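You operate a simulated robot arm through the tools that you are given. There is no shell and no other tool. Be economical: measure what you need, move in short steps, check, and stop when the job is done.

The job below is to be done with a simulated robot arm. You get a single attempt, and the scene is never put back.

## Task
Start tunnel two: main switch, fan, heat to 300 degrees, then belt in.
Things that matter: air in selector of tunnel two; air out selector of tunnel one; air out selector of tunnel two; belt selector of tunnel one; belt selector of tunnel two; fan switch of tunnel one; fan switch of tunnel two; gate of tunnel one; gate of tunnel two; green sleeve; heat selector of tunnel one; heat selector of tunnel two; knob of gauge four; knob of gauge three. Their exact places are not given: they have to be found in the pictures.

The check looks at the end state, three seconds after you hand in, the way a careful person would. Anything else that was tipped, shoved, dropped, spilled or broken makes it a failure.

## Robot
A 6-joint arm with a two-finger gripper on a trunk, on a base that drives. Base frame: it is fixed to the floor where the robot stands at the start and does not move with it; the origin is under the middle of the robot, x ahead of it, y to its left, z up. Units: mm, degrees, N and s.
It reaches about 1298 mm from its shoulder. Its first joint turns from -149.0 to 149.0 degrees. Places, roughly: air in selector of tunnel two [800, -100, 1600]; air out selector of tunnel one [-3300, 300, 1700]; air out selector of tunnel two [800, 200, 1600]; belt selector of tunnel one [-3400, -100, 1200]; belt selector of tunnel two [800, 0, 1200]; fan switch of tunnel one [-3400, 100, 1000]; fan switch of tunnel two [800, 300, 1000]; gate of tunnel one [-3000, -400, 1100]; gate of tunnel two [1200, -300, 1100]; green sleeve [-3300, 500, 1700]; heat selector of tunnel one [-3400, 200, 1200]; heat selector of tunnel two [800, 300, 1200]; knob of gauge four [-2200, -1000, 1600]; knob of gauge three [-2200, -1000, 1700]; knob of gauge two [-2200, -1000, 1900]; latch of the gate [-3400, -400, 1300]. Payload 1.57 kg.
Tool frame: the origin (TCP) lies between the finger pads and is the grasp point; the fingertips stand 21 mm ahead of it; z points along the fingers, y is the line along which they close. Largest opening 70 mm; the body of the gripper starts 50 mm behind the TCP.
Orientation is told as [roll, pitch, yaw] about the base's x, y, z axes, in that order, counted from this pose: with the fingers straight down and closing along the base's y, the tool's x points along the base's -x, its y along +y and its z along -z.

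## Interface
- The arm moves only by the tool send_rows. Its argument "series" is text: rows parted by semicolons, each of 7 numbers parted by spaces: the shift along the tool's x, y, z in cm, then the turn, a rotation vector about the tool's x, y, z in degrees, then the finger opening in cm, from 0 to 7. In form: dx dy dz ax ay az gripper; .... A call has 1 to 8 rows; each row is the pose to reach, as a shift and turn from the pose commanded when the call began, along the tool's axes at that moment. Each row takes 0.2 s and may step no farther than 50 mm and 8.6 degrees from the row before; otherwise, or with a gripper value out of range, the whole call is refused. Where a pose cannot be reached the arm comes as near as it can. A force on the tool above 50 N (or 10 N above the force at the start of the call, whichever is more), or a blocked arm, ends the call early, and 0.2 s more pass. The fingers move at their own pace and stop on an object; they squeeze with about 30 N. The grip force told is the motor's: it shows also when the fingers shut on nothing. Time passes only in rows, and 0.2 s behind the last, so rows that repeat a pose let the fingers close. The reply holds the time, the measured pose of the TCP, the force on the tool along the base axes, the opening and the grip force, in the units named above and with some noise, with the torque about the TCP (base axes, N m) and any sound that the robot's microphone picked up.
- Cameras (640 x 400 px; columns grow to the right, rows downward): "scene" is now at [34.8, 132.8, 1700.9]; the picture's right is [-0.33, -0.95, 0.00], its down [-0.43, 0.15, -0.89] and it looks along [0.84, -0.29, -0.46] (base axes); focal length 271 px, centre (320, 200). "wrist" rides on the gripper at [79, 4, -81] in the tool frame; the picture's right is [-0.05, 1.00, 0.00], its down [-0.67, -0.04, -0.74] and it looks along [-0.74, -0.04, 0.67] (tool axes); focal length 256 px, centre (320, 200).
- snapshot(camera): a new picture of that camera. The clock stands still meanwhile.
- lift_body(by): slides the trunk up (or, below 0, down) by that many mm; the arm and the scene camera ride with it, the base frame stays. It gives what a move gives, with no picture.
- steer(legs): drives the robot by 1 to 6 legs, each [ahead, turn to the left] in mm and degrees, along the robot's own axes; the way and the turn of a leg run together, so that a leg with both is an arc; at most 1500 mm and 180 degrees a leg. The arm and the cameras ride along, it lands a little off, and it stops where it bumps. It gives what a move gives.
- turn_head(pan, tilt): turns the head with the scene camera to pan (to the left, within 155 degrees either way) and tilt (down, from -29 to 69), counted from straight ahead of the robot. It gives what a move gives.
- point_at(camera, pixels): for up to 12 pixels [column, row] of the newest picture of that camera ("zoom" is the newest enlarged one), the place [x, y, z] in the base frame of the surface seen there, good to about 3 mm, but the place of the scene camera against the robot may be out by one fixed shift of up to 12 mm in any direction. The clock stands still meanwhile.
- close_up(camera, box): a new picture of the part [left, top, right, bottom] of that camera's present view, enlarged. The clock stands still meanwhile.
- hand_in(): hands the job in; it is judged then, once.

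Keep the steps short. Do not move on a guess: measure, check each grasp and each placing, and mend mistakes. In all there are 80 turns and 68 pictures (those below and enlarged ones count). Leave the gripper open and the arm clear of the work at the hand-in unless told otherwise, and finish with a single line.

The tools are called after "Request:" as name(argument=value, ...) on one line, values as JSON. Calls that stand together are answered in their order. send_rows: Moves the arm, as the interface text tells. Its arguments: {"type":"object","properties":{"series":{"type":"string"}},"required":["series"]} The other tools are called the same way: lift_body (by) slides the trunk up or down; steer (legs) drives the base; turn_head (pan, tilt) turns the head that bears the scene camera; snapshot (camera) takes a picture; point_at (camera, pixels) gives the place of the surface under pixels of a picture; close_up (camera, box) takes an enlarged picture of a part of a camera's view; hand_in () hands the job in.

At the start:

```text
clock: 0.0
tool_pos: [724.8, -11.4, 1000.3]
orientation: [0.0, 0.0, 0.0]
wrist_force: [-0.7, 0.3, -0.8]
ft_torque: [0.01, 0.0, 0.02]
finger_gap: 70.0
grasp_force: 0.1
trunk travel left (down, up): [-681.0, 289.0]
robot x, y, heading: [1.0, -0.5, -0.5]
head pan, tilt: [-19.0, 27.1]
```

scene: 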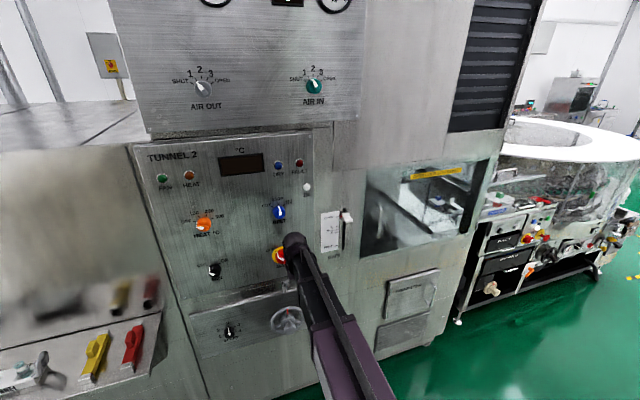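
wrist: 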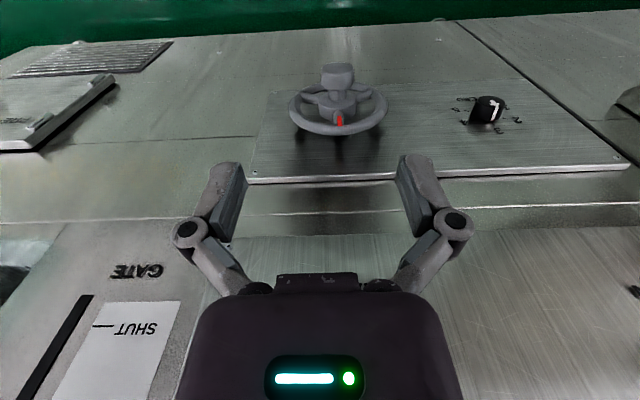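

I see the tunnel 2 panel in the left half of the scene picture. I'll enlarge it to read the labels.

Request:
close_up(camera="scene", box=[130, 130, 370, 280])

Request:
close_up(camera="scene", box=[160, 250, 320, 350])

Request:
close_up(camera="scene", box=[0, 260, 192, 380])

Request:
close_up(camera="scene", box=[130, 0, 370, 150])

```text
2.67 times, centred on (250, 205) of scene
```

zoom: 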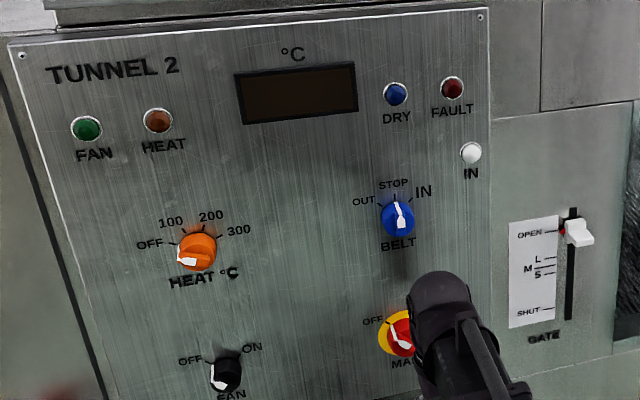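

```text
4.00 times, centred on (240, 300) of scene
```

zoom: 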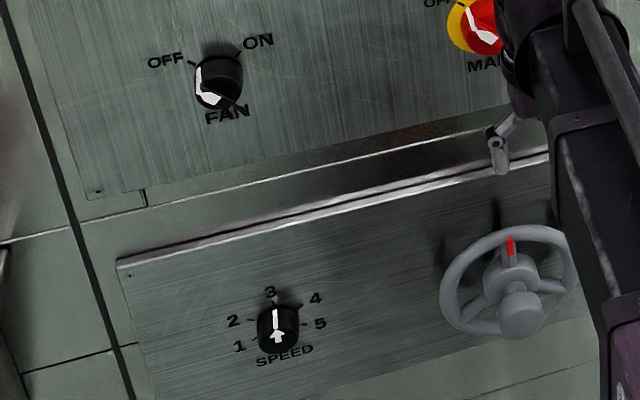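

```text
3.33 times, centred on (96, 320) of scene
```

zoom: 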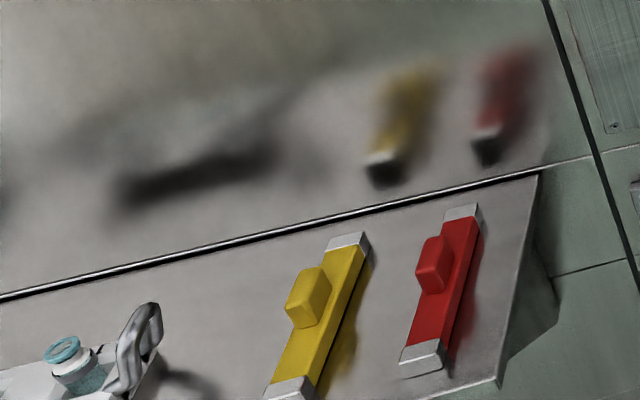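

```text
2.67 times, centred on (250, 75) of scene
```

zoom: 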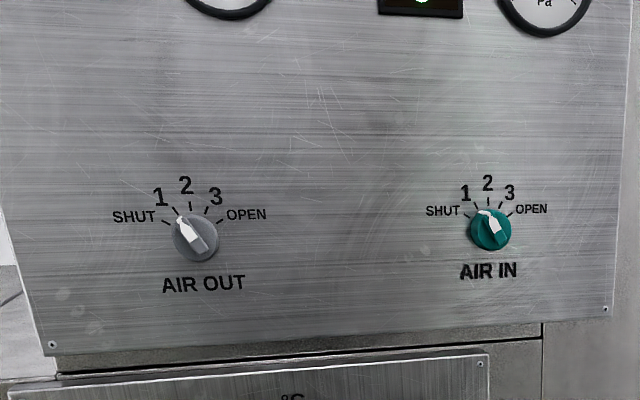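

Readings: main is OFF, heat is at OFF, belt is at STOP, and fan is apparently OFF. The arm blocks part of the view. I'll back it away from the panel while swinging the fingers toward horizontal.

Request:
send_rows(series="4 0 0 0 0 0 7; 8 0 0 0 -8 0 7; 12 0 0 0 -16 0 7; 16 0 0 0 -24 0 7; 20 0 0 0 -32 0 7; 24 0 0 0 -40 0 7; 26 0 0 0 -48 0 7; 26 0 0 0 -56 0 7")

```text
clock: 1.8
tool_pos: [691.1, -23.4, 1081.7]
orientation: [0.0, -56.0, 0.0]
wrist_force: [0.6, -0.4, -0.6]
ft_torque: [0.0, -0.02, 0.03]
finger_gap: 70.0
grasp_force: 0.1
out of reach, approached as far as the arm can: row 3, 4, 5, 6, 7, 8
trunk travel left (down, up): [-681.0, 289.0]
robot x, y, heading: [2.7, -2.8, 0.1]
head pan, tilt: [-19.0, 27.1]
```

The arm can't fold in further, so I'll drive the base back to make room.

Request:
steer(legs=[[-250, 0]])

```text
clock: 3.9
tool_pos: [439.2, -25.2, 1082.0]
orientation: [-0.1, -55.9, -0.4]
wrist_force: [-0.1, -0.8, 1.5]
ft_torque: [0.0, 0.0, 0.02]
finger_gap: 70.2
grasp_force: 0.0
trunk travel left (down, up): [-681.0, 289.0]
robot x, y, heading: [-250.1, 0.0, -0.2]
head pan, tilt: [-19.0, 27.1]
```

Now I'll finish the pitch to horizontal while moving a little forward.

Request:
send_rows(series="-1.4 0 2.1 0 -8 0 7; -2.8 0 4.2 0 -16 0 7; -4.2 0 6.2 0 -24 0 7; -5.6 0 8.3 0 -32 0 7; -5.6 0 8.3 0 -34 0 7")

Request:
turn_head(pan=5, tilt=25)

Request:
snapshot(camera="scene")

Request:
snapshot(camera="wrist")

```text
clock: 5.1
tool_pos: [541.8, -27.5, 1184.4]
orientation: [-84.8, -82.7, 84.5]
wrist_force: [-0.6, 0.1, 0.6]
ft_torque: [-0.03, 0.05, 0.0]
finger_gap: 70.1
grasp_force: 0.0
out of reach, approached as far as the arm can: row 1, 2, 3, 4, 5
trunk travel left (down, up): [-681.0, 289.0]
robot x, y, heading: [-251.7, -3.2, -0.3]
head pan, tilt: [-19.0, 27.1]
```

```text
clock: 6.0
tool_pos: [541.2, -28.0, 1183.5]
orientation: [-84.5, -82.5, 84.0]
wrist_force: [-0.8, 0.2, 0.1]
ft_torque: [0.04, 0.0, 0.01]
finger_gap: 69.9
grasp_force: 0.0
trunk travel left (down, up): [-681.0, 289.0]
robot x, y, heading: [-254.5, -2.3, -0.3]
head pan, tilt: [5.0, 25.0]
```

```text
61 pictures are left
```

scene: 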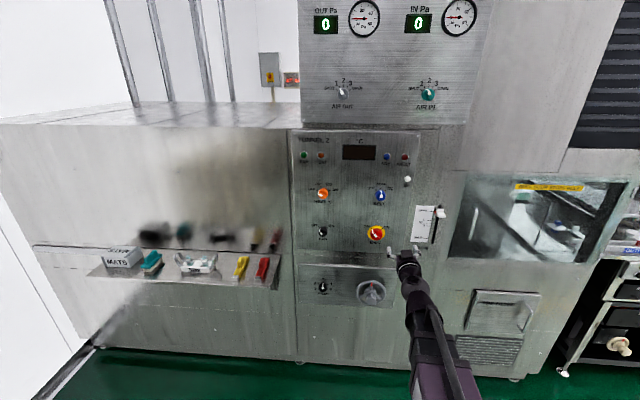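

```text
60 pictures are left
```

wrist: 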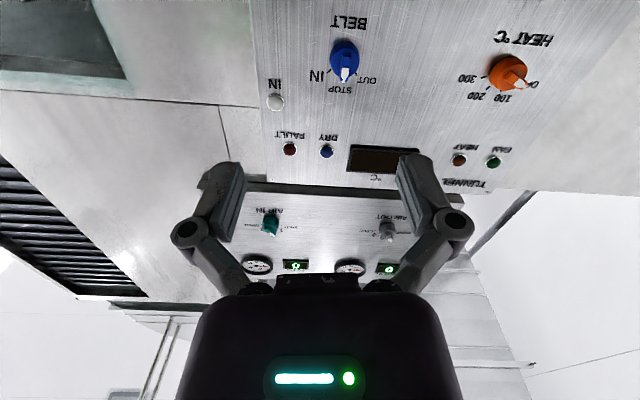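

The view is clear now. I'll measure the dials and panel points in this picture: main (376,233), fan (322,231), heat (322,194), belt (380,196) and some bare panel points.

Request:
point_at(camera="scene", pixels=[[376, 233], [322, 231], [322, 194], [380, 196], [350, 170], [350, 215], [310, 250], [395, 215], [322, 286], [371, 292], [440, 214], [407, 180]])

Request:
close_up(camera="scene", box=[292, 130, 420, 250])

```text
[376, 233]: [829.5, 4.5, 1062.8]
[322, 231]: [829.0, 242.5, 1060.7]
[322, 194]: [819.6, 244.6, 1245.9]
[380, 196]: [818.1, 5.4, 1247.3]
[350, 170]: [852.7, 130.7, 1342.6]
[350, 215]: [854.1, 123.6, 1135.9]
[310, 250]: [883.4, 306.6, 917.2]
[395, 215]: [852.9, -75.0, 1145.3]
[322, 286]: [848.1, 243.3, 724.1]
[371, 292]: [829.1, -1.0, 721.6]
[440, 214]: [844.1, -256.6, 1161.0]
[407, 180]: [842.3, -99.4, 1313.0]
```

```text
3.33 times, centred on (356, 190) of scene
```

zoom: 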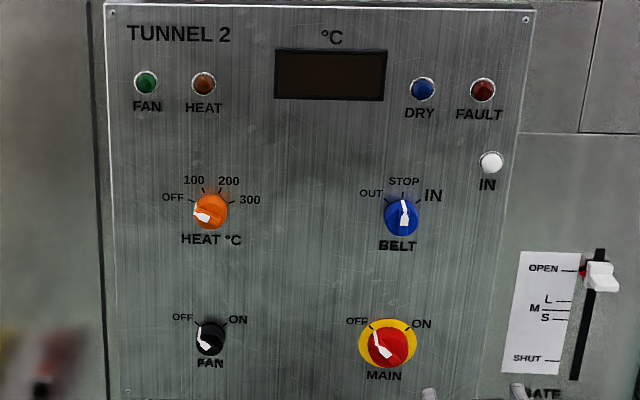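

The knobs sit at about: main (y 5, z 1063), fan (242, 1060), heat (243, 1246), belt (5, 1247), on a panel at x of about 853. I'll move the gripper to a point ahead of the main switch, well short of the panel.

Request:
send_rows(series="2.3 1 3.2 0 0 1.5 7; 4.6 2 6.4 0 0 3 7; 6.9 3 9.6 0 0 4.5 7; 9.2 4 12.8 0 0 6 7; 11.6 4.8 15.9 0 0 7.3 7; 11.6 4.8 15.9 0 0 7.3 7")

Request:
snapshot(camera="wrist")

```text
clock: 7.4
tool_pos: [700.3, 17.7, 1182.0]
orientation: [86.2, -71.2, -86.1]
wrist_force: [-0.4, -0.9, -0.2]
ft_torque: [-0.02, 0.02, 0.0]
finger_gap: 70.1
grasp_force: 0.0
out of reach, approached as far as the arm can: row 1, 2, 3, 4, 5, 6
trunk travel left (down, up): [-681.0, 289.0]
robot x, y, heading: [-252.7, 1.6, -0.4]
head pan, tilt: [5.0, 25.0]
```

```text
58 pictures are left
```

wrist: 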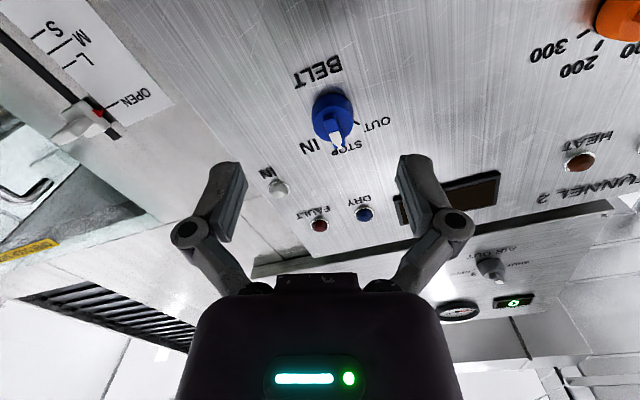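

The arm seems limited to about z 1182 for horizontal work at this trunk height. I'll lower the trunk 250 mm so the targets come into easy reach. The tips are at x 721, clear of the panel.

Request:
lift_body(by=-250)

```text
clock: 10.0
tool_pos: [700.4, 17.2, 935.4]
orientation: [88.5, -82.7, -88.9]
wrist_force: [0.0, -0.2, -0.6]
ft_torque: [0.01, 0.04, 0.02]
finger_gap: 70.1
grasp_force: 0.2
trunk travel left (down, up): [-431.0, 539.0]
robot x, y, heading: [-254.4, -1.6, -0.3]
head pan, tilt: [5.0, 25.0]
```

Roll is +7.3°. I'll level it and move up to the main switch height, at x about 740.

Request:
send_rows(series="-3.2 0.1 1 0 0 -2 7; -6.4 0.2 2 0 0 -4 7; -9.6 0.3 3 0 0 -6 7; -12.8 0.4 4 0 0 -7.3 7; -12.8 0.4 4 0 0 -7.3 7")

Request:
snapshot(camera="wrist")

Request:
snapshot(camera="scene")

```text
clock: 11.2
tool_pos: [738.3, 1.8, 934.6]
orientation: [-21.6, -89.9, 21.3]
wrist_force: [-0.2, -0.5, 0.3]
ft_torque: [0.02, 0.01, 0.01]
finger_gap: 69.9
grasp_force: 0.0
out of reach, approached as far as the arm can: row 1, 2, 3, 4, 5
trunk travel left (down, up): [-431.0, 539.0]
robot x, y, heading: [-249.3, 0.7, -0.1]
head pan, tilt: [5.0, 25.0]
```

```text
57 pictures are left
```

wrist: 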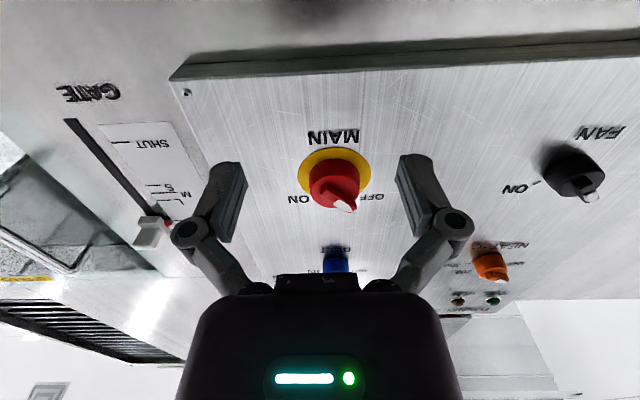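

```text
56 pictures are left
```

scene: 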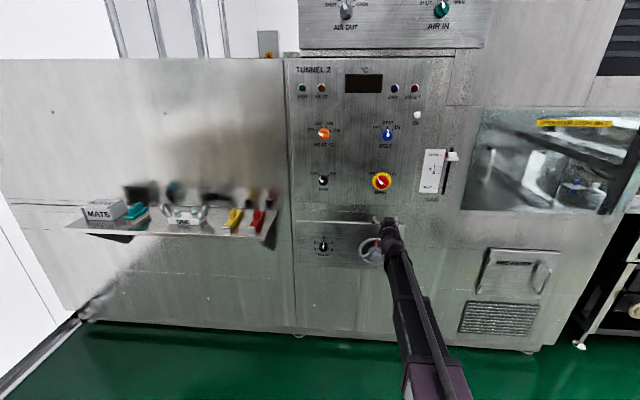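

The command seems to sit below what the arm could reach, at a lower limit of about z 935. I'll ask for 150 mm up to test this.

Request:
send_rows(series="-4 0 0 0 0 0 7; -8 0 0 0 0 0 7; -12 0 0 0 0 0 7; -15 0 0 0 0 0 7; -15 0 0 0 0 0 7")

```text
clock: 12.4
tool_pos: [739.3, 0.4, 935.6]
orientation: [-2.1, -89.9, 1.7]
wrist_force: [0.1, -0.3, 0.0]
ft_torque: [0.0, -0.03, 0.01]
finger_gap: 69.8
grasp_force: 0.1
out of reach, approached as far as the arm can: row 1, 2, 3, 4, 5
trunk travel left (down, up): [-431.0, 539.0]
robot x, y, heading: [-252.3, 1.7, -0.7]
head pan, tilt: [5.0, 25.0]
```

No change. I'll try another 150 mm up, to tell whether it is a command offset or a true limit.

Request:
send_rows(series="-4 0 0 0 0 0 7; -8 0 0 0 0 0 7; -12 0 0 0 0 0 7; -15 0 0 0 0 0 7; -15 0 0 0 0 0 7")

```text
clock: 13.6
tool_pos: [739.0, 1.3, 935.7]
orientation: [-1.6, -90.0, 1.4]
wrist_force: [1.2, 0.2, -0.3]
ft_torque: [0.0, 0.0, 0.01]
finger_gap: 70.0
grasp_force: 0.1
out of reach, approached as far as the arm can: row 1, 2, 3, 4, 5
trunk travel left (down, up): [-431.0, 539.0]
robot x, y, heading: [-248.1, 2.3, -0.3]
head pan, tilt: [5.0, 25.0]
```

Still stuck. I'll try 50 mm down; the handwheel below is at x of about 829, well ahead of the tips at 760.

Request:
send_rows(series="2.5 0 0 0 0 0 7; 5 0 0 0 0 0 7; 5 0 0 0 0 0 7")

```text
clock: 14.4
tool_pos: [737.9, 0.5, 935.3]
orientation: [-2.4, -89.8, 2.1]
wrist_force: [-0.4, -1.0, -0.1]
ft_torque: [-0.01, 0.0, -0.02]
finger_gap: 69.8
grasp_force: 0.0
out of reach, approached as far as the arm can: row 1, 2, 3
trunk travel left (down, up): [-431.0, 539.0]
robot x, y, heading: [-253.2, 2.3, -0.1]
head pan, tilt: [5.0, 25.0]
```

The height appears locked in this posture. I'll measure points along the arm in the last scene picture to see how the links lie.

Request:
turn_head(pan=-20, tilt=60)

Request:
snapshot(camera="scene")

```text
clock: 15.4
tool_pos: [737.6, 2.4, 935.1]
orientation: [-0.6, -89.8, 0.3]
wrist_force: [-0.3, -0.2, 0.3]
ft_torque: [0.03, 0.0, 0.0]
finger_gap: 69.8
grasp_force: 0.1
trunk travel left (down, up): [-431.0, 539.0]
robot x, y, heading: [-256.9, 0.3, -0.3]
head pan, tilt: [-20.0, 60.0]
```

```text
55 pictures are left
```

scene: 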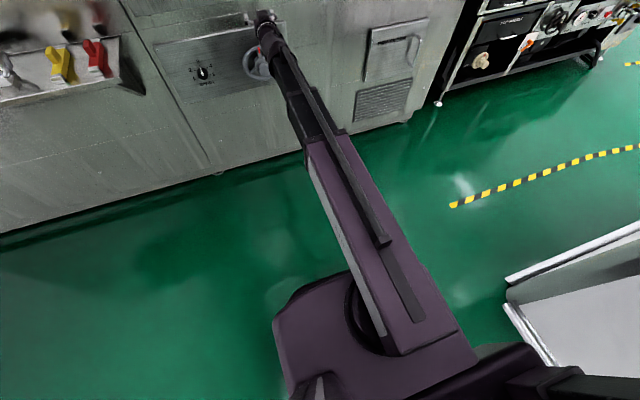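

The arm is a telescoping boom, so with level fingers the height comes only from the trunk. I'll lift the trunk 127 mm to bring the gripper level with the main switch, then look.

Request:
lift_body(by=127)

Request:
turn_head(pan=3, tilt=28)

Request:
snapshot(camera="wrist")

Request:
close_up(camera="scene", box=[280, 120, 440, 220])

```text
clock: 16.9
tool_pos: [738.0, 1.3, 1063.2]
orientation: [-1.7, -89.9, 1.4]
wrist_force: [0.4, -0.2, -0.1]
ft_torque: [-0.02, -0.03, 0.0]
finger_gap: 70.1
grasp_force: 0.1
trunk travel left (down, up): [-558.0, 412.0]
robot x, y, heading: [-251.8, -0.0, -0.3]
head pan, tilt: [-20.0, 60.0]
```

```text
clock: 17.9
tool_pos: [738.7, 0.0, 1062.7]
orientation: [-1.0, -89.8, 0.7]
wrist_force: [-0.2, -0.4, -0.1]
ft_torque: [-0.01, 0.04, -0.02]
finger_gap: 70.2
grasp_force: 0.0
trunk travel left (down, up): [-558.0, 412.0]
robot x, y, heading: [-249.1, 0.8, -0.4]
head pan, tilt: [3.0, 28.0]
```

```text
54 pictures are left
```

wrist: 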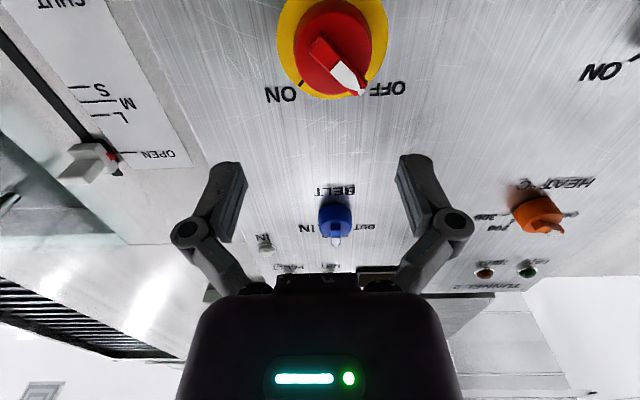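

```text
4.00 times, centred on (360, 170) of scene
```

zoom: 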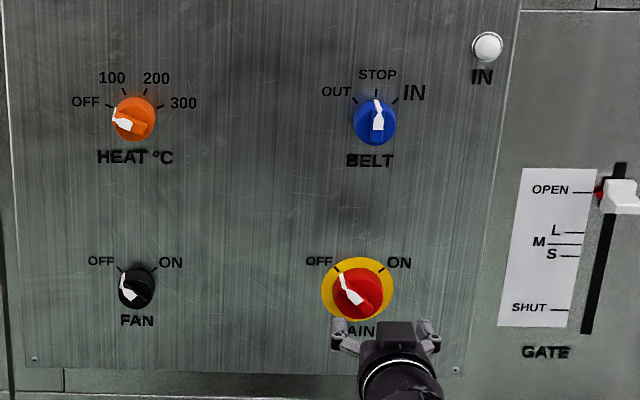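

The main knob has a raised bar. I'll measure it with the wrist camera: bar ends (316,44) and (360,90), rim points, and the other knobs.

Request:
point_at(camera="wrist", pixels=[[318, 44], [340, 72], [360, 92], [299, 50], [371, 40], [279, 40], [385, 40], [335, 98], [250, 150], [336, 222], [538, 215], [400, 120]])

Request:
close_up(camera="wrist", box=[260, 0, 420, 100])

```text
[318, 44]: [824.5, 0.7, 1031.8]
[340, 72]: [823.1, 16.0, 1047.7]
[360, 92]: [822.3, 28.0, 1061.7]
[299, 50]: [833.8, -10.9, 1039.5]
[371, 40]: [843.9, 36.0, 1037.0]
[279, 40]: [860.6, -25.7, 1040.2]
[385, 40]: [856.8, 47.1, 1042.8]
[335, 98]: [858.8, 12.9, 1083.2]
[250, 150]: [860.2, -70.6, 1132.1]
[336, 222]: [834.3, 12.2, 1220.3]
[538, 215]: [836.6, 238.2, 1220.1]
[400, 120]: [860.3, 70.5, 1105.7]
```

```text
4.00 times, centred on (340, 50) of wrist
```

zoom: 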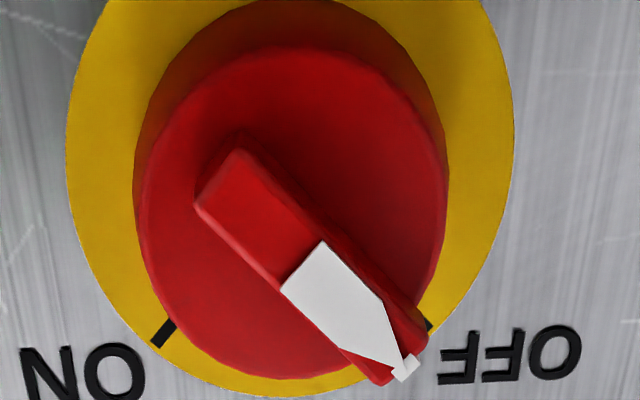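

In the robot's own frame the panel is at x≈860. The main knob centre is about (y 12, z 1046), with its disc face at x≈834 and bar top at 823. I'll lower the trunk 17 mm and roll the fingers −45° so they straddle the bar.

Request:
lift_body(by=-17)

Request:
send_rows(series="0 0.6 0 0 0 -8 7; 0 1.2 0 0 0 -16 7; 0 1.2 0 0 0 -24 7; 0 1.2 0 0 0 -32 7; 0 1.2 0 0 0 -40 7; 0 1.2 0 0 0 -45 7; 0 1.2 0 0 0 -45 7")

Request:
snapshot(camera="wrist")

```text
clock: 18.6
tool_pos: [737.5, 0.7, 1045.2]
orientation: [-0.4, -89.8, 0.1]
wrist_force: [-0.6, 0.3, 0.2]
ft_torque: [0.03, 0.0, 0.02]
finger_gap: 70.2
grasp_force: 0.1
trunk travel left (down, up): [-541.0, 429.0]
robot x, y, heading: [-251.7, 1.9, -0.4]
head pan, tilt: [3.0, 28.0]
```

```text
clock: 20.1
tool_pos: [737.9, 13.7, 1044.7]
orientation: [-89.6, -44.9, 89.5]
wrist_force: [0.3, -1.0, 0.1]
ft_torque: [-0.02, -0.01, 0.03]
finger_gap: 70.0
grasp_force: 0.1
trunk travel left (down, up): [-541.0, 429.0]
robot x, y, heading: [-254.2, -4.2, 0.0]
head pan, tilt: [3.0, 28.0]
```

```text
51 pictures are left
```

wrist: 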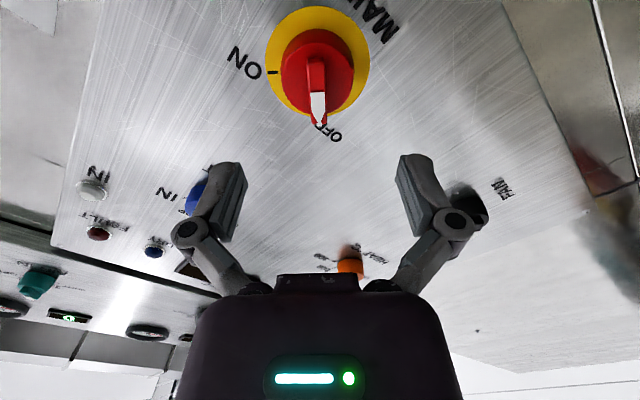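

The bar now stands upright in the wrist picture (col 317, with the tool axis at 320). I'll check its place before advancing.

Request:
point_at(camera="wrist", pixels=[[317, 65], [318, 85], [318, 110], [285, 75], [353, 75], [290, 110], [310, 85], [325, 85]])

```text
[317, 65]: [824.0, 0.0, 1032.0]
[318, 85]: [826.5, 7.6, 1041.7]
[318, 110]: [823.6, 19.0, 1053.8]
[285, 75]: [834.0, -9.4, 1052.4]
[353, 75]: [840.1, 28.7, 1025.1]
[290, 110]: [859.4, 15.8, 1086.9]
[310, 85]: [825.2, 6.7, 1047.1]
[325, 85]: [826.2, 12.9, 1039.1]
```

The bar is centred on the axis within about 2 mm. I'll advance 72 mm so the tips reach x≈831, just short of the disc face, then close on the bar.

Request:
send_rows(series="0 -0.1 3 0 0 0 7; 0 -0.1 5 0 0 0 7; 0 -0.1 6.5 0 0 0 7; 0 -0.1 7.2 0 0 0 7; 0 -0.1 7.2 0 0 0 7")

Request:
snapshot(camera="wrist")

```text
clock: 21.4
tool_pos: [811.6, 12.2, 1045.1]
orientation: [-89.9, -45.1, 89.5]
wrist_force: [0.5, 0.1, 0.2]
ft_torque: [0.0, 0.01, 0.0]
finger_gap: 70.0
grasp_force: 0.0
trunk travel left (down, up): [-541.0, 429.0]
robot x, y, heading: [-249.7, -0.8, -0.2]
head pan, tilt: [3.0, 28.0]
```

```text
50 pictures are left
```

wrist: 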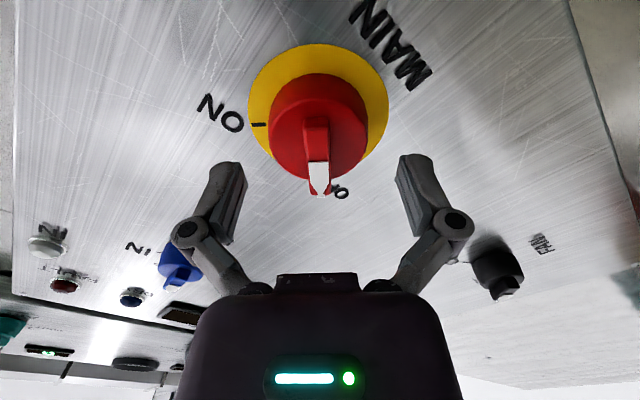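

The axis should project at about (320,155), mid-bar, and it does. Closing on the bar.

Request:
send_rows(series="0 0 0 0 0 0 3.5; 0 0 0 0 0 0 1.5; 0 0 0 0 0 0 0.5; 0 0 0 0 0 0 0.5; 0 0 0 0 0 0 0.5")

Request:
close_up(camera="wrist", box=[220, 60, 420, 240])

```text
clock: 22.6
tool_pos: [810.7, 10.5, 1046.0]
orientation: [-89.8, -44.9, 89.5]
wrist_force: [-1.5, -3.8, 2.9]
ft_torque: [-0.01, 0.3, -0.46]
finger_gap: 12.0
grasp_force: 32.5
trunk travel left (down, up): [-541.0, 429.0]
robot x, y, heading: [-251.3, 1.5, -0.3]
head pan, tilt: [3.0, 28.0]
```

```text
2.22 times, centred on (320, 150) of wrist
```

zoom: 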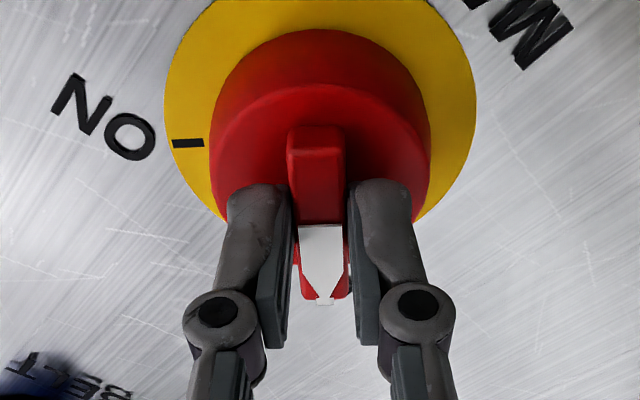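

The bar is held (12 mm, 32 N). Now I'll turn clockwise: 64° first, then the rest.

Request:
send_rows(series="0 0 0 0 0 8 0.5; 0 0 0 0 0 16 0.5; 0 0 0 0 0 24 0.5; 0 0 0 0 0 32 0.5; 0 0 0 0 0 40 0.5; 0 0 0 0 0 48 0.5; 0 0 0 0 0 56 0.5; 0 0 0 0 0 64 0.5")

```text
clock: 24.4
tool_pos: [810.1, 9.1, 1046.1]
orientation: [89.6, -70.8, -90.1]
wrist_force: [11.9, -13.8, 16.0]
ft_torque: [-0.03, -0.26, -0.2]
finger_gap: 12.0
grasp_force: 32.1
trunk travel left (down, up): [-541.0, 429.0]
robot x, y, heading: [-251.9, -2.2, -0.3]
head pan, tilt: [3.0, 28.0]
```

The knob is turning with the tool. Side forces of about 20 N suggest the true centre is a bit lower in y. I'll ease 2 mm that way and turn the remaining 26°.

Request:
send_rows(series="-0.06 -0.19 0 0 0 8 0.5; -0.06 -0.19 0 0 0 16 0.5; -0.06 -0.19 0 0 0 24 0.5; -0.06 -0.19 0 0 0 27 0.5; -0.06 -0.19 0 0 0 27 0.5")

Request:
snapshot(camera="wrist")

Request:
close_up(camera="scene", box=[280, 100, 440, 220])

```text
clock: 25.6
tool_pos: [810.7, 9.3, 1046.1]
orientation: [89.6, -43.9, -90.0]
wrist_force: [14.5, -7.9, 17.4]
ft_torque: [-0.48, -0.23, -0.06]
finger_gap: 12.2
grasp_force: 32.0
trunk travel left (down, up): [-541.0, 429.0]
robot x, y, heading: [-252.7, 2.5, -0.2]
head pan, tilt: [3.0, 28.0]
```

```text
48 pictures are left
```

wrist: 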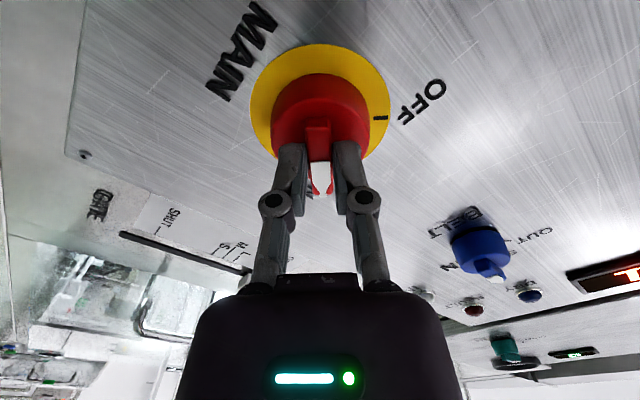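

```text
3.33 times, centred on (360, 160) of scene
```

zoom: 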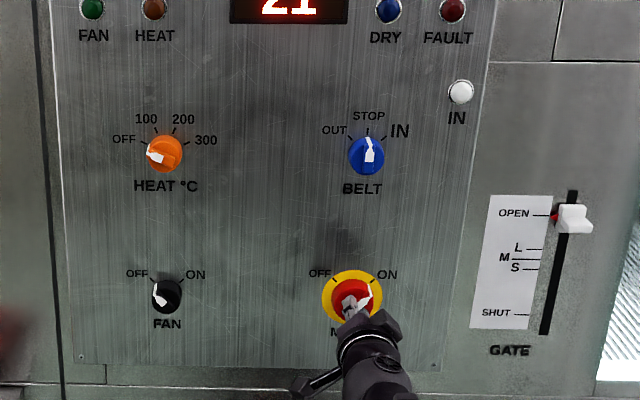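

The display is lit with 21, so main is ON. I'll open the fingers and back straight out.

Request:
send_rows(series="0 0 0 0 0 0 3; 0 0 0 0 0 0 6; 0 0 0 0 0 0 7; 0 0 -2 0 0 0 7; 0 0 -5 0 0 0 7; 0 0 -8 0 0 0 7; 0 0 -8 0 0 0 7")

Request:
close_up(camera="scene", box=[280, 80, 440, 220])

```text
clock: 27.1
tool_pos: [729.3, 11.5, 1046.5]
orientation: [89.7, -44.0, -90.1]
wrist_force: [0.5, 0.0, 0.8]
ft_torque: [0.02, -0.02, 0.0]
finger_gap: 69.8
grasp_force: 0.1
trunk travel left (down, up): [-541.0, 429.0]
robot x, y, heading: [-251.9, 0.9, -0.4]
head pan, tilt: [3.0, 28.0]
```

```text
2.86 times, centred on (360, 150) of scene
```

zoom: 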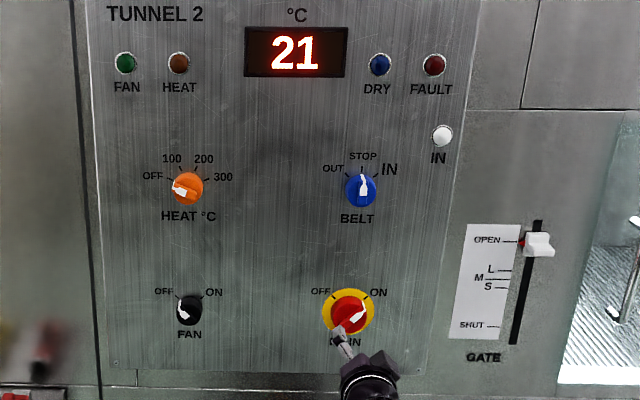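

Main reads ON. Next is the fan, estimated at (249, 1046) after correcting the scene shift. I'll slide left 237 mm at a safe distance while rolling the tool back.

Request:
send_rows(series="2.4 2.3 0 0 0 -8 7; 5 4.8 0 0 0 -16 7; 7.6 7.3 0 0 0 -24 7; 10 9.7 0 0 0 -32 7; 12.4 12 0 0 0 -40 7; 14.8 14.3 0 0 0 -48 7; 17.05 16.46 0 0 0 -56 7; 17.05 16.46 0 0 0 -64 7")

Request:
send_rows(series="0 0 0 0 0 -8 7; 0 0 0 0 0 -16 7; 0 0 0 0 0 -24 7; 0 0 0 0 0 -27 7; 0 0 0 0 0 -27 7")

Request:
snapshot(camera="wrist")

```text
clock: 28.9
tool_pos: [730.7, 247.4, 1045.5]
orientation: [-89.4, -71.8, 89.1]
wrist_force: [0.1, 0.2, 0.6]
ft_torque: [0.02, 0.01, -0.02]
finger_gap: 70.0
grasp_force: 0.0
trunk travel left (down, up): [-541.0, 429.0]
robot x, y, heading: [-253.6, 0.3, -0.3]
head pan, tilt: [3.0, 28.0]
```

```text
clock: 30.1
tool_pos: [731.1, 248.2, 1046.8]
orientation: [-89.8, -44.9, 89.6]
wrist_force: [-0.2, 0.6, 0.5]
ft_torque: [0.0, 0.0, 0.0]
finger_gap: 69.8
grasp_force: 0.1
trunk travel left (down, up): [-541.0, 429.0]
robot x, y, heading: [-252.0, -2.6, -0.3]
head pan, tilt: [3.0, 28.0]
```

```text
45 pictures are left
```

wrist: 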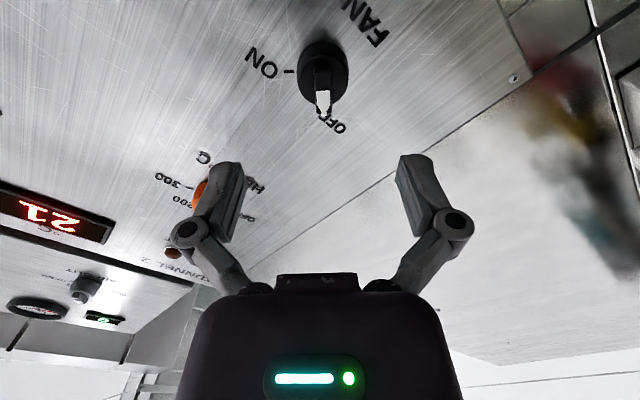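

Request:
close_up(camera="wrist", box=[260, 30, 388, 130])

Request:
point_at(camera="wrist", pixels=[[321, 60], [322, 75], [323, 95], [323, 108], [302, 75], [345, 75], [322, 45], [335, 88], [280, 110], [316, 75], [330, 75]])

```text
4.00 times, centred on (324, 80) of wrist
```

zoom: 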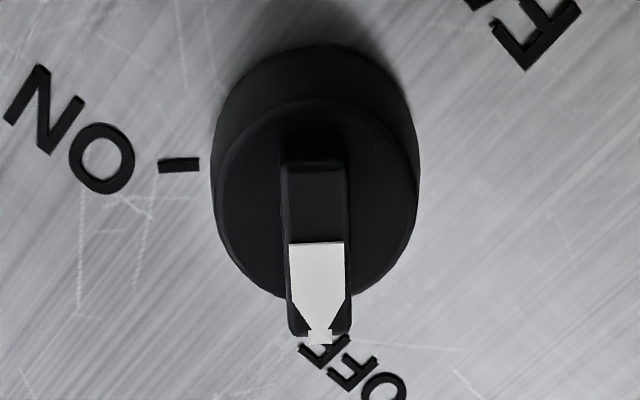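

```text
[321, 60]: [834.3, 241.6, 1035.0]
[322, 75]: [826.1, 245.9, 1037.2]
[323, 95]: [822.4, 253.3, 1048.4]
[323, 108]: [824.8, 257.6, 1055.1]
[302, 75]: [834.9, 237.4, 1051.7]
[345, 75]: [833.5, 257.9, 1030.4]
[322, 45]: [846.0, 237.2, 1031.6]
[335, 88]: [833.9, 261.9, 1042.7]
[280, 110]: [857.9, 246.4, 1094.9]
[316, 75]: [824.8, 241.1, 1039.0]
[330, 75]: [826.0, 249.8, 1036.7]
```

The fan bar is along the image vertical near col 323. The centre is about (249.6, 1045), with bar top at x 823 and face at 834. I'll correct 1.5 mm in y, advance to x≈811 and close.

Request:
lift_body(by=-1)

Request:
send_rows(series="-0.1 0.1 4 0 0 0 7; -0.1 0.1 6.5 0 0 0 7; -0.1 0.1 7.9 0 0 0 7; -0.1 0.1 7.9 0 0 0 5; -0.1 0.1 7.9 0 0 0 3; -0.1 0.1 7.9 0 0 0 0.5; -0.1 0.1 7.9 0 0 0 0.5; -0.1 0.1 7.9 0 0 0 0.5")

Request:
snapshot(camera="wrist")

```text
clock: 30.7
tool_pos: [730.9, 247.7, 1045.4]
orientation: [-89.8, -45.0, 89.6]
wrist_force: [-0.1, 0.3, -0.2]
ft_torque: [0.02, -0.02, -0.02]
finger_gap: 69.9
grasp_force: 0.1
trunk travel left (down, up): [-540.0, 430.0]
robot x, y, heading: [-250.4, 0.7, -0.2]
head pan, tilt: [3.0, 28.0]
```

```text
clock: 32.5
tool_pos: [810.1, 248.7, 1044.5]
orientation: [-89.8, -44.9, 89.6]
wrist_force: [-4.8, 0.2, -4.6]
ft_torque: [0.02, -0.21, 0.28]
finger_gap: 12.0
grasp_force: 32.1
trunk travel left (down, up): [-540.0, 430.0]
robot x, y, heading: [-254.2, 2.6, -0.6]
head pan, tilt: [3.0, 28.0]
```

```text
43 pictures are left
```

wrist: 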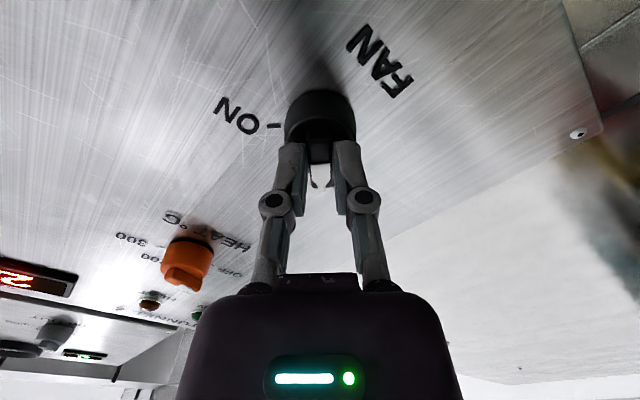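

The fan bar is gripped (12 mm, 32 N). I'll turn it clockwise 90° in two calls, watching the forces.

Request:
send_rows(series="0 0 0 0 0 8 0.5; 0 0 0 0 0 16 0.5; 0 0 0 0 0 24 0.5; 0 0 0 0 0 32 0.5; 0 0 0 0 0 40 0.5; 0 0 0 0 0 48 0.5; 0 0 0 0 0 56 0.5; 0 0 0 0 0 64 0.5")

Request:
send_rows(series="0 0 0 0 0 8 0.5; 0 0 0 0 0 16 0.5; 0 0 0 0 0 24 0.5; 0 0 0 0 0 27 0.5; 0 0 0 0 0 27 0.5")

Request:
close_up(camera="scene", box=[280, 80, 440, 220])

```text
clock: 34.3
tool_pos: [809.6, 250.8, 1044.8]
orientation: [89.4, -70.9, -89.6]
wrist_force: [-13.1, 6.0, -11.7]
ft_torque: [-0.02, 0.76, 0.33]
finger_gap: 11.9
grasp_force: 32.2
trunk travel left (down, up): [-540.0, 430.0]
robot x, y, heading: [-252.4, -0.6, -0.5]
head pan, tilt: [3.0, 28.0]
```

```text
clock: 35.5
tool_pos: [809.3, 252.1, 1044.4]
orientation: [89.8, -44.0, -90.0]
wrist_force: [-8.6, 10.7, -3.7]
ft_torque: [-0.53, 0.05, 0.2]
finger_gap: 12.3
grasp_force: 32.4
trunk travel left (down, up): [-540.0, 430.0]
robot x, y, heading: [-252.2, -1.1, -0.2]
head pan, tilt: [3.0, 28.0]
```

```text
2.86 times, centred on (360, 150) of scene
```

zoom: 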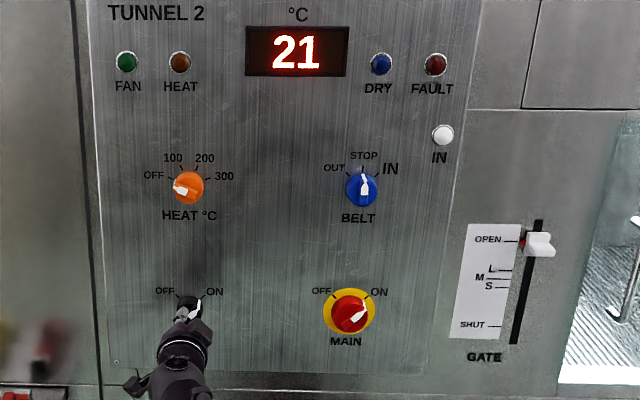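

The pointer is at ON, but the green fan lamp still looks dark. I'll release, back off, and look again.

Request:
send_rows(series="0 0 0 0 0 0 3; 0 0 0 0 0 0 6; 0 0 0 0 0 0 7; 0 0 -2 0 0 0 7; 0 0 -5 0 0 0 7; 0 0 -8 0 0 0 7; 0 0 -8 0 0 0 7")

Request:
turn_head(pan=3, tilt=15)

Request:
snapshot(camera="scene")

Request:
close_up(camera="scene", box=[280, 130, 440, 270])

```text
clock: 37.1
tool_pos: [728.5, 251.8, 1043.8]
orientation: [89.8, -44.0, -90.1]
wrist_force: [0.2, 0.7, -0.3]
ft_torque: [0.02, 0.0, 0.02]
finger_gap: 70.3
grasp_force: 0.0
trunk travel left (down, up): [-540.0, 430.0]
robot x, y, heading: [-251.9, 2.2, -0.2]
head pan, tilt: [3.0, 28.0]
```

```text
clock: 37.8
tool_pos: [727.7, 250.1, 1042.8]
orientation: [89.8, -44.0, -90.1]
wrist_force: [-0.3, -0.2, 0.2]
ft_torque: [-0.01, 0.0, -0.02]
finger_gap: 70.1
grasp_force: 0.1
trunk travel left (down, up): [-540.0, 430.0]
robot x, y, heading: [-255.2, -0.8, -0.4]
head pan, tilt: [3.0, 15.0]
```

```text
41 pictures are left
```

scene: 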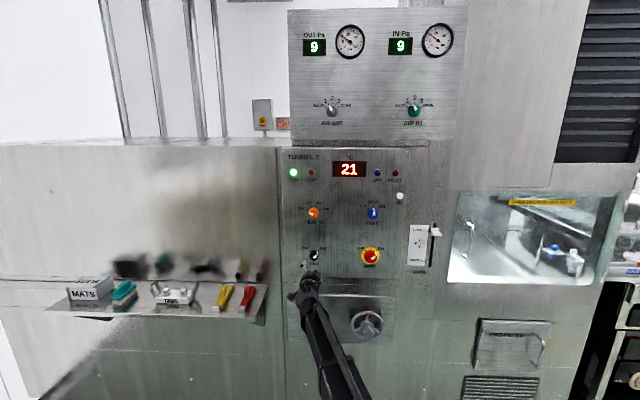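

```text
2.86 times, centred on (360, 200) of scene
```

zoom: 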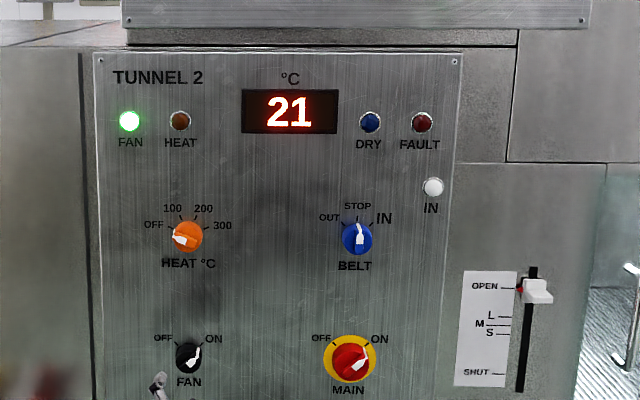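

The fan lamp is lit and the pressures read 9/9. Next is heat, at about z 1230. I'll lift the trunk 186 mm and roll the tool from +46° to about −74°.

Request:
lift_body(by=186)

Request:
send_rows(series="0 0 0 0 0 -8 7; 0 0 0 0 0 -16 7; 0 0 0 0 0 -24 7; 0 0 0 0 0 -32 7; 0 0 0 0 0 -40 7; 0 0 0 0 0 -48 7; 0 0 0 0 0 -56 7; 0 0 0 0 0 -64 7")

Request:
send_rows(series="0 0 0 0 0 -8 7; 0 0 0 0 0 -16 7; 0 0 0 0 0 -24 7; 0 0 0 0 0 -32 7; 0 0 0 0 0 -40 7; 0 0 0 0 0 -48 7; 0 0 0 0 0 -56 7; 0 0 0 0 0 -56 7")

Request:
snapshot(camera="wrist")

```text
clock: 39.9
tool_pos: [728.0, 251.6, 1230.1]
orientation: [89.7, -44.1, -90.2]
wrist_force: [0.2, 0.3, -0.7]
ft_torque: [0.0, 0.02, -0.02]
finger_gap: 69.9
grasp_force: 0.1
trunk travel left (down, up): [-726.0, 244.0]
robot x, y, heading: [-254.0, -2.2, -0.3]
head pan, tilt: [3.0, 15.0]
```

```text
clock: 41.7
tool_pos: [728.7, 251.3, 1230.4]
orientation: [-89.5, -71.8, 89.3]
wrist_force: [0.1, 0.3, -0.5]
ft_torque: [0.0, -0.02, -0.01]
finger_gap: 70.0
grasp_force: 0.1
trunk travel left (down, up): [-726.0, 244.0]
robot x, y, heading: [-251.5, 0.6, -0.3]
head pan, tilt: [3.0, 15.0]
```

```text
clock: 43.5
tool_pos: [728.9, 250.7, 1230.8]
orientation: [-89.8, -15.8, 89.7]
wrist_force: [0.1, -0.4, -0.3]
ft_torque: [-0.03, 0.02, -0.02]
finger_gap: 70.0
grasp_force: 0.2
trunk travel left (down, up): [-726.0, 244.0]
robot x, y, heading: [-255.4, -0.8, -0.1]
head pan, tilt: [3.0, 15.0]
```

```text
39 pictures are left
```

wrist: 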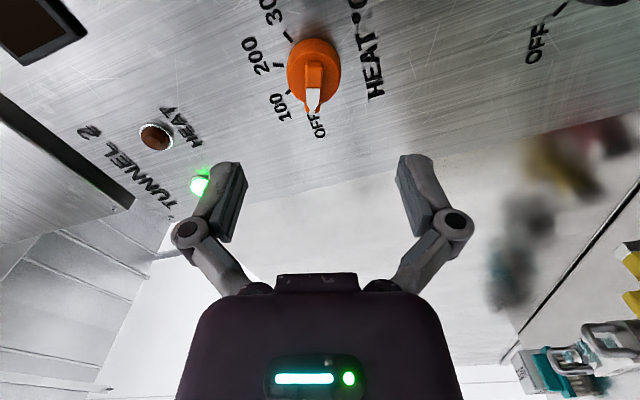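

The heat bar lines up with the image vertical at col 313, so I'm a few mm off. I'll measure it.

Request:
point_at(camera="wrist", pixels=[[313, 70], [313, 85], [313, 100], [289, 75], [340, 75], [306, 80], [321, 80], [297, 88], [330, 88], [270, 110]])

Request:
close_up(camera="wrist", box=[250, 20, 378, 140])

```text
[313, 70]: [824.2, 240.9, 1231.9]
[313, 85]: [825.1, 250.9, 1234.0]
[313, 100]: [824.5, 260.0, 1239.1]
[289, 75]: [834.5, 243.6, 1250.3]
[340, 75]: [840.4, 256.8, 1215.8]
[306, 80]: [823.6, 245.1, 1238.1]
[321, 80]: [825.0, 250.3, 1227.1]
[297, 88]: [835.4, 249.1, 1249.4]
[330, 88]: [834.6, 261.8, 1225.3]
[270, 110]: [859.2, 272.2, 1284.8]
```

```text
3.33 times, centred on (314, 80) of wrist
```

zoom: 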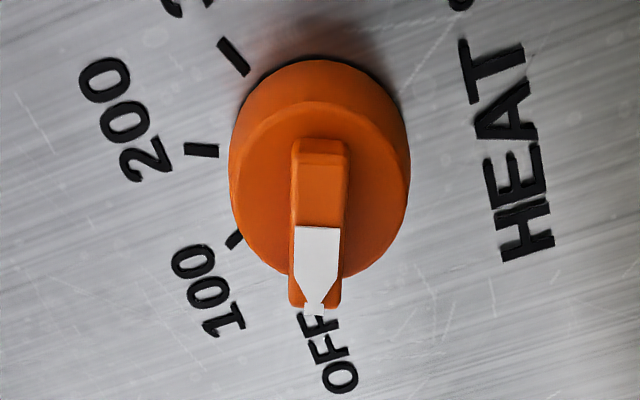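

The heat knob centre is about (250, 1235). I'll raise the trunk 4.5 mm, then advance to x≈811 and close.

Request:
lift_body(by=4.5)

Request:
send_rows(series="0 0 4 0 0 0 7; 0 0 6.5 0 0 0 7; 0 0 8.1 0 0 0 7; 0 0 8.1 0 0 0 5; 0 0 8.1 0 0 0 3; 0 0 8.1 0 0 0 0.5; 0 0 8.1 0 0 0 0.5; 0 0 8.1 0 0 0 0.5")

Request:
snapshot(camera="wrist")

```text
clock: 44.0
tool_pos: [728.9, 250.6, 1235.4]
orientation: [-89.8, -16.0, 89.6]
wrist_force: [-0.4, -0.4, -0.1]
ft_torque: [0.03, -0.01, 0.0]
finger_gap: 70.2
grasp_force: 0.1
trunk travel left (down, up): [-731.0, 239.0]
robot x, y, heading: [-251.7, 2.5, -0.3]
head pan, tilt: [3.0, 15.0]
```

```text
clock: 45.8
tool_pos: [808.1, 248.7, 1234.2]
orientation: [-89.8, -16.0, 89.7]
wrist_force: [-2.4, 1.1, -3.2]
ft_torque: [0.51, 0.02, 0.08]
finger_gap: 13.6
grasp_force: 32.0
trunk travel left (down, up): [-731.0, 239.0]
robot x, y, heading: [-250.8, -0.3, -0.4]
head pan, tilt: [3.0, 15.0]
```

```text
37 pictures are left
```

wrist: 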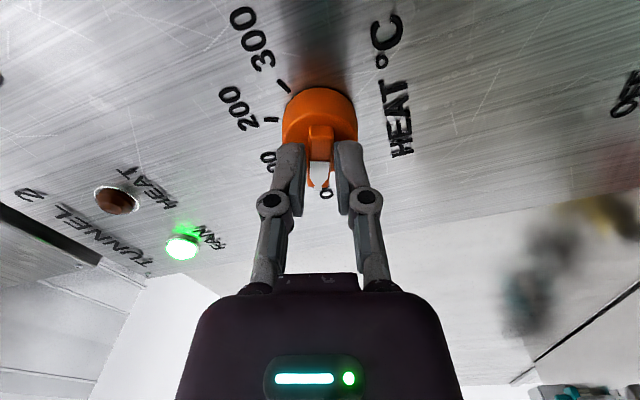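

The grip is on the bar (13.6 mm, a few degrees off square). Now I'll turn clockwise in steps.

Request:
send_rows(series="0 0 0 0 0 8 0.5; 0 0 0 0 0 16 0.5; 0 0 0 0 0 24 0.5; 0 0 0 0 0 32 0.5; 0 0 0 0 0 40 0.5; 0 0 0 0 0 48 0.5; 0 0 0 0 0 56 0.5; 0 0 0 0 0 64 0.5")

Request:
close_up(camera="scene", box=[280, 180, 440, 320])

```text
clock: 47.6
tool_pos: [808.8, 250.2, 1235.5]
orientation: [-88.8, -80.2, 88.5]
wrist_force: [-13.5, -3.6, -13.7]
ft_torque: [-0.01, 0.64, -0.15]
finger_gap: 11.9
grasp_force: 32.3
trunk travel left (down, up): [-731.0, 239.0]
robot x, y, heading: [-253.2, -3.4, -0.3]
head pan, tilt: [3.0, 15.0]
```

```text
2.86 times, centred on (360, 250) of scene
```

zoom: 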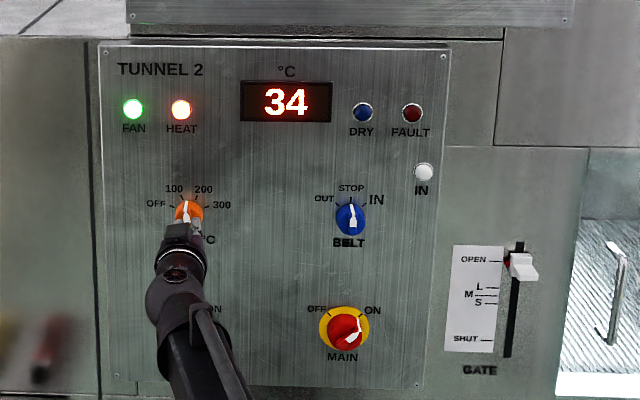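

The heat lamp is lit and the knob is turning. I'll continue.

Request:
send_rows(series="0 0 0 0 0 8 0.5; 0 0 0 0 0 16 0.5; 0 0 0 0 0 24 0.5; 0 0 0 0 0 32 0.5; 0 0 0 0 0 40 0.5; 0 0 0 0 0 48 0.5; 0 0 0 0 0 56 0.5; 0 0 0 0 0 64 0.5")

Request:
snapshot(camera="wrist")

```text
clock: 49.4
tool_pos: [809.3, 251.1, 1234.2]
orientation: [89.9, -35.9, -90.1]
wrist_force: [-17.3, -4.8, -18.4]
ft_torque: [-0.02, 0.66, 0.37]
finger_gap: 12.0
grasp_force: 32.4
trunk travel left (down, up): [-731.0, 239.0]
robot x, y, heading: [-249.1, -2.2, -0.1]
head pan, tilt: [3.0, 15.0]
```

```text
35 pictures are left
```

wrist: 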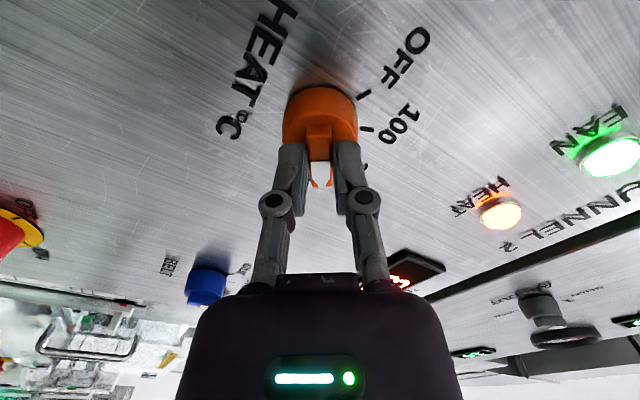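

Roll is +54° with no end stop felt. I'll go another 16° and check the torque.

Request:
send_rows(series="0 0 0 0 0 6 0.5; 0 0 0 0 0 11 0.5; 0 0 0 0 0 16 0.5; 0 0 0 0 0 16 0.5")

Request:
close_up(camera="scene", box=[290, 180, 370, 240])

```text
clock: 50.4
tool_pos: [809.7, 249.5, 1234.8]
orientation: [89.8, -20.0, -90.2]
wrist_force: [-16.0, -4.4, -14.5]
ft_torque: [-0.59, 0.16, -0.32]
finger_gap: 12.3
grasp_force: 31.8
trunk travel left (down, up): [-731.0, 239.0]
robot x, y, heading: [-252.1, -3.6, -0.2]
head pan, tilt: [3.0, 15.0]
```

```text
6.67 times, centred on (330, 210) of scene
```

zoom: 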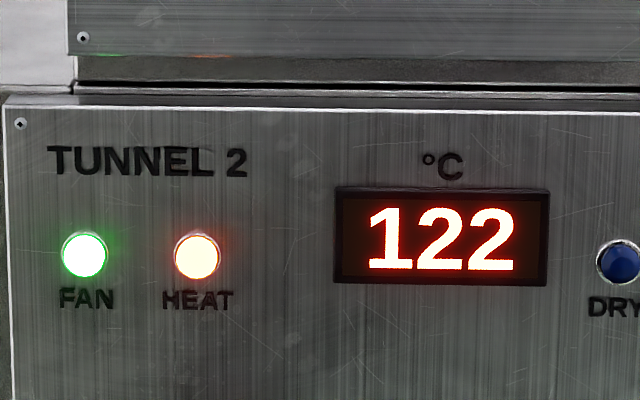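

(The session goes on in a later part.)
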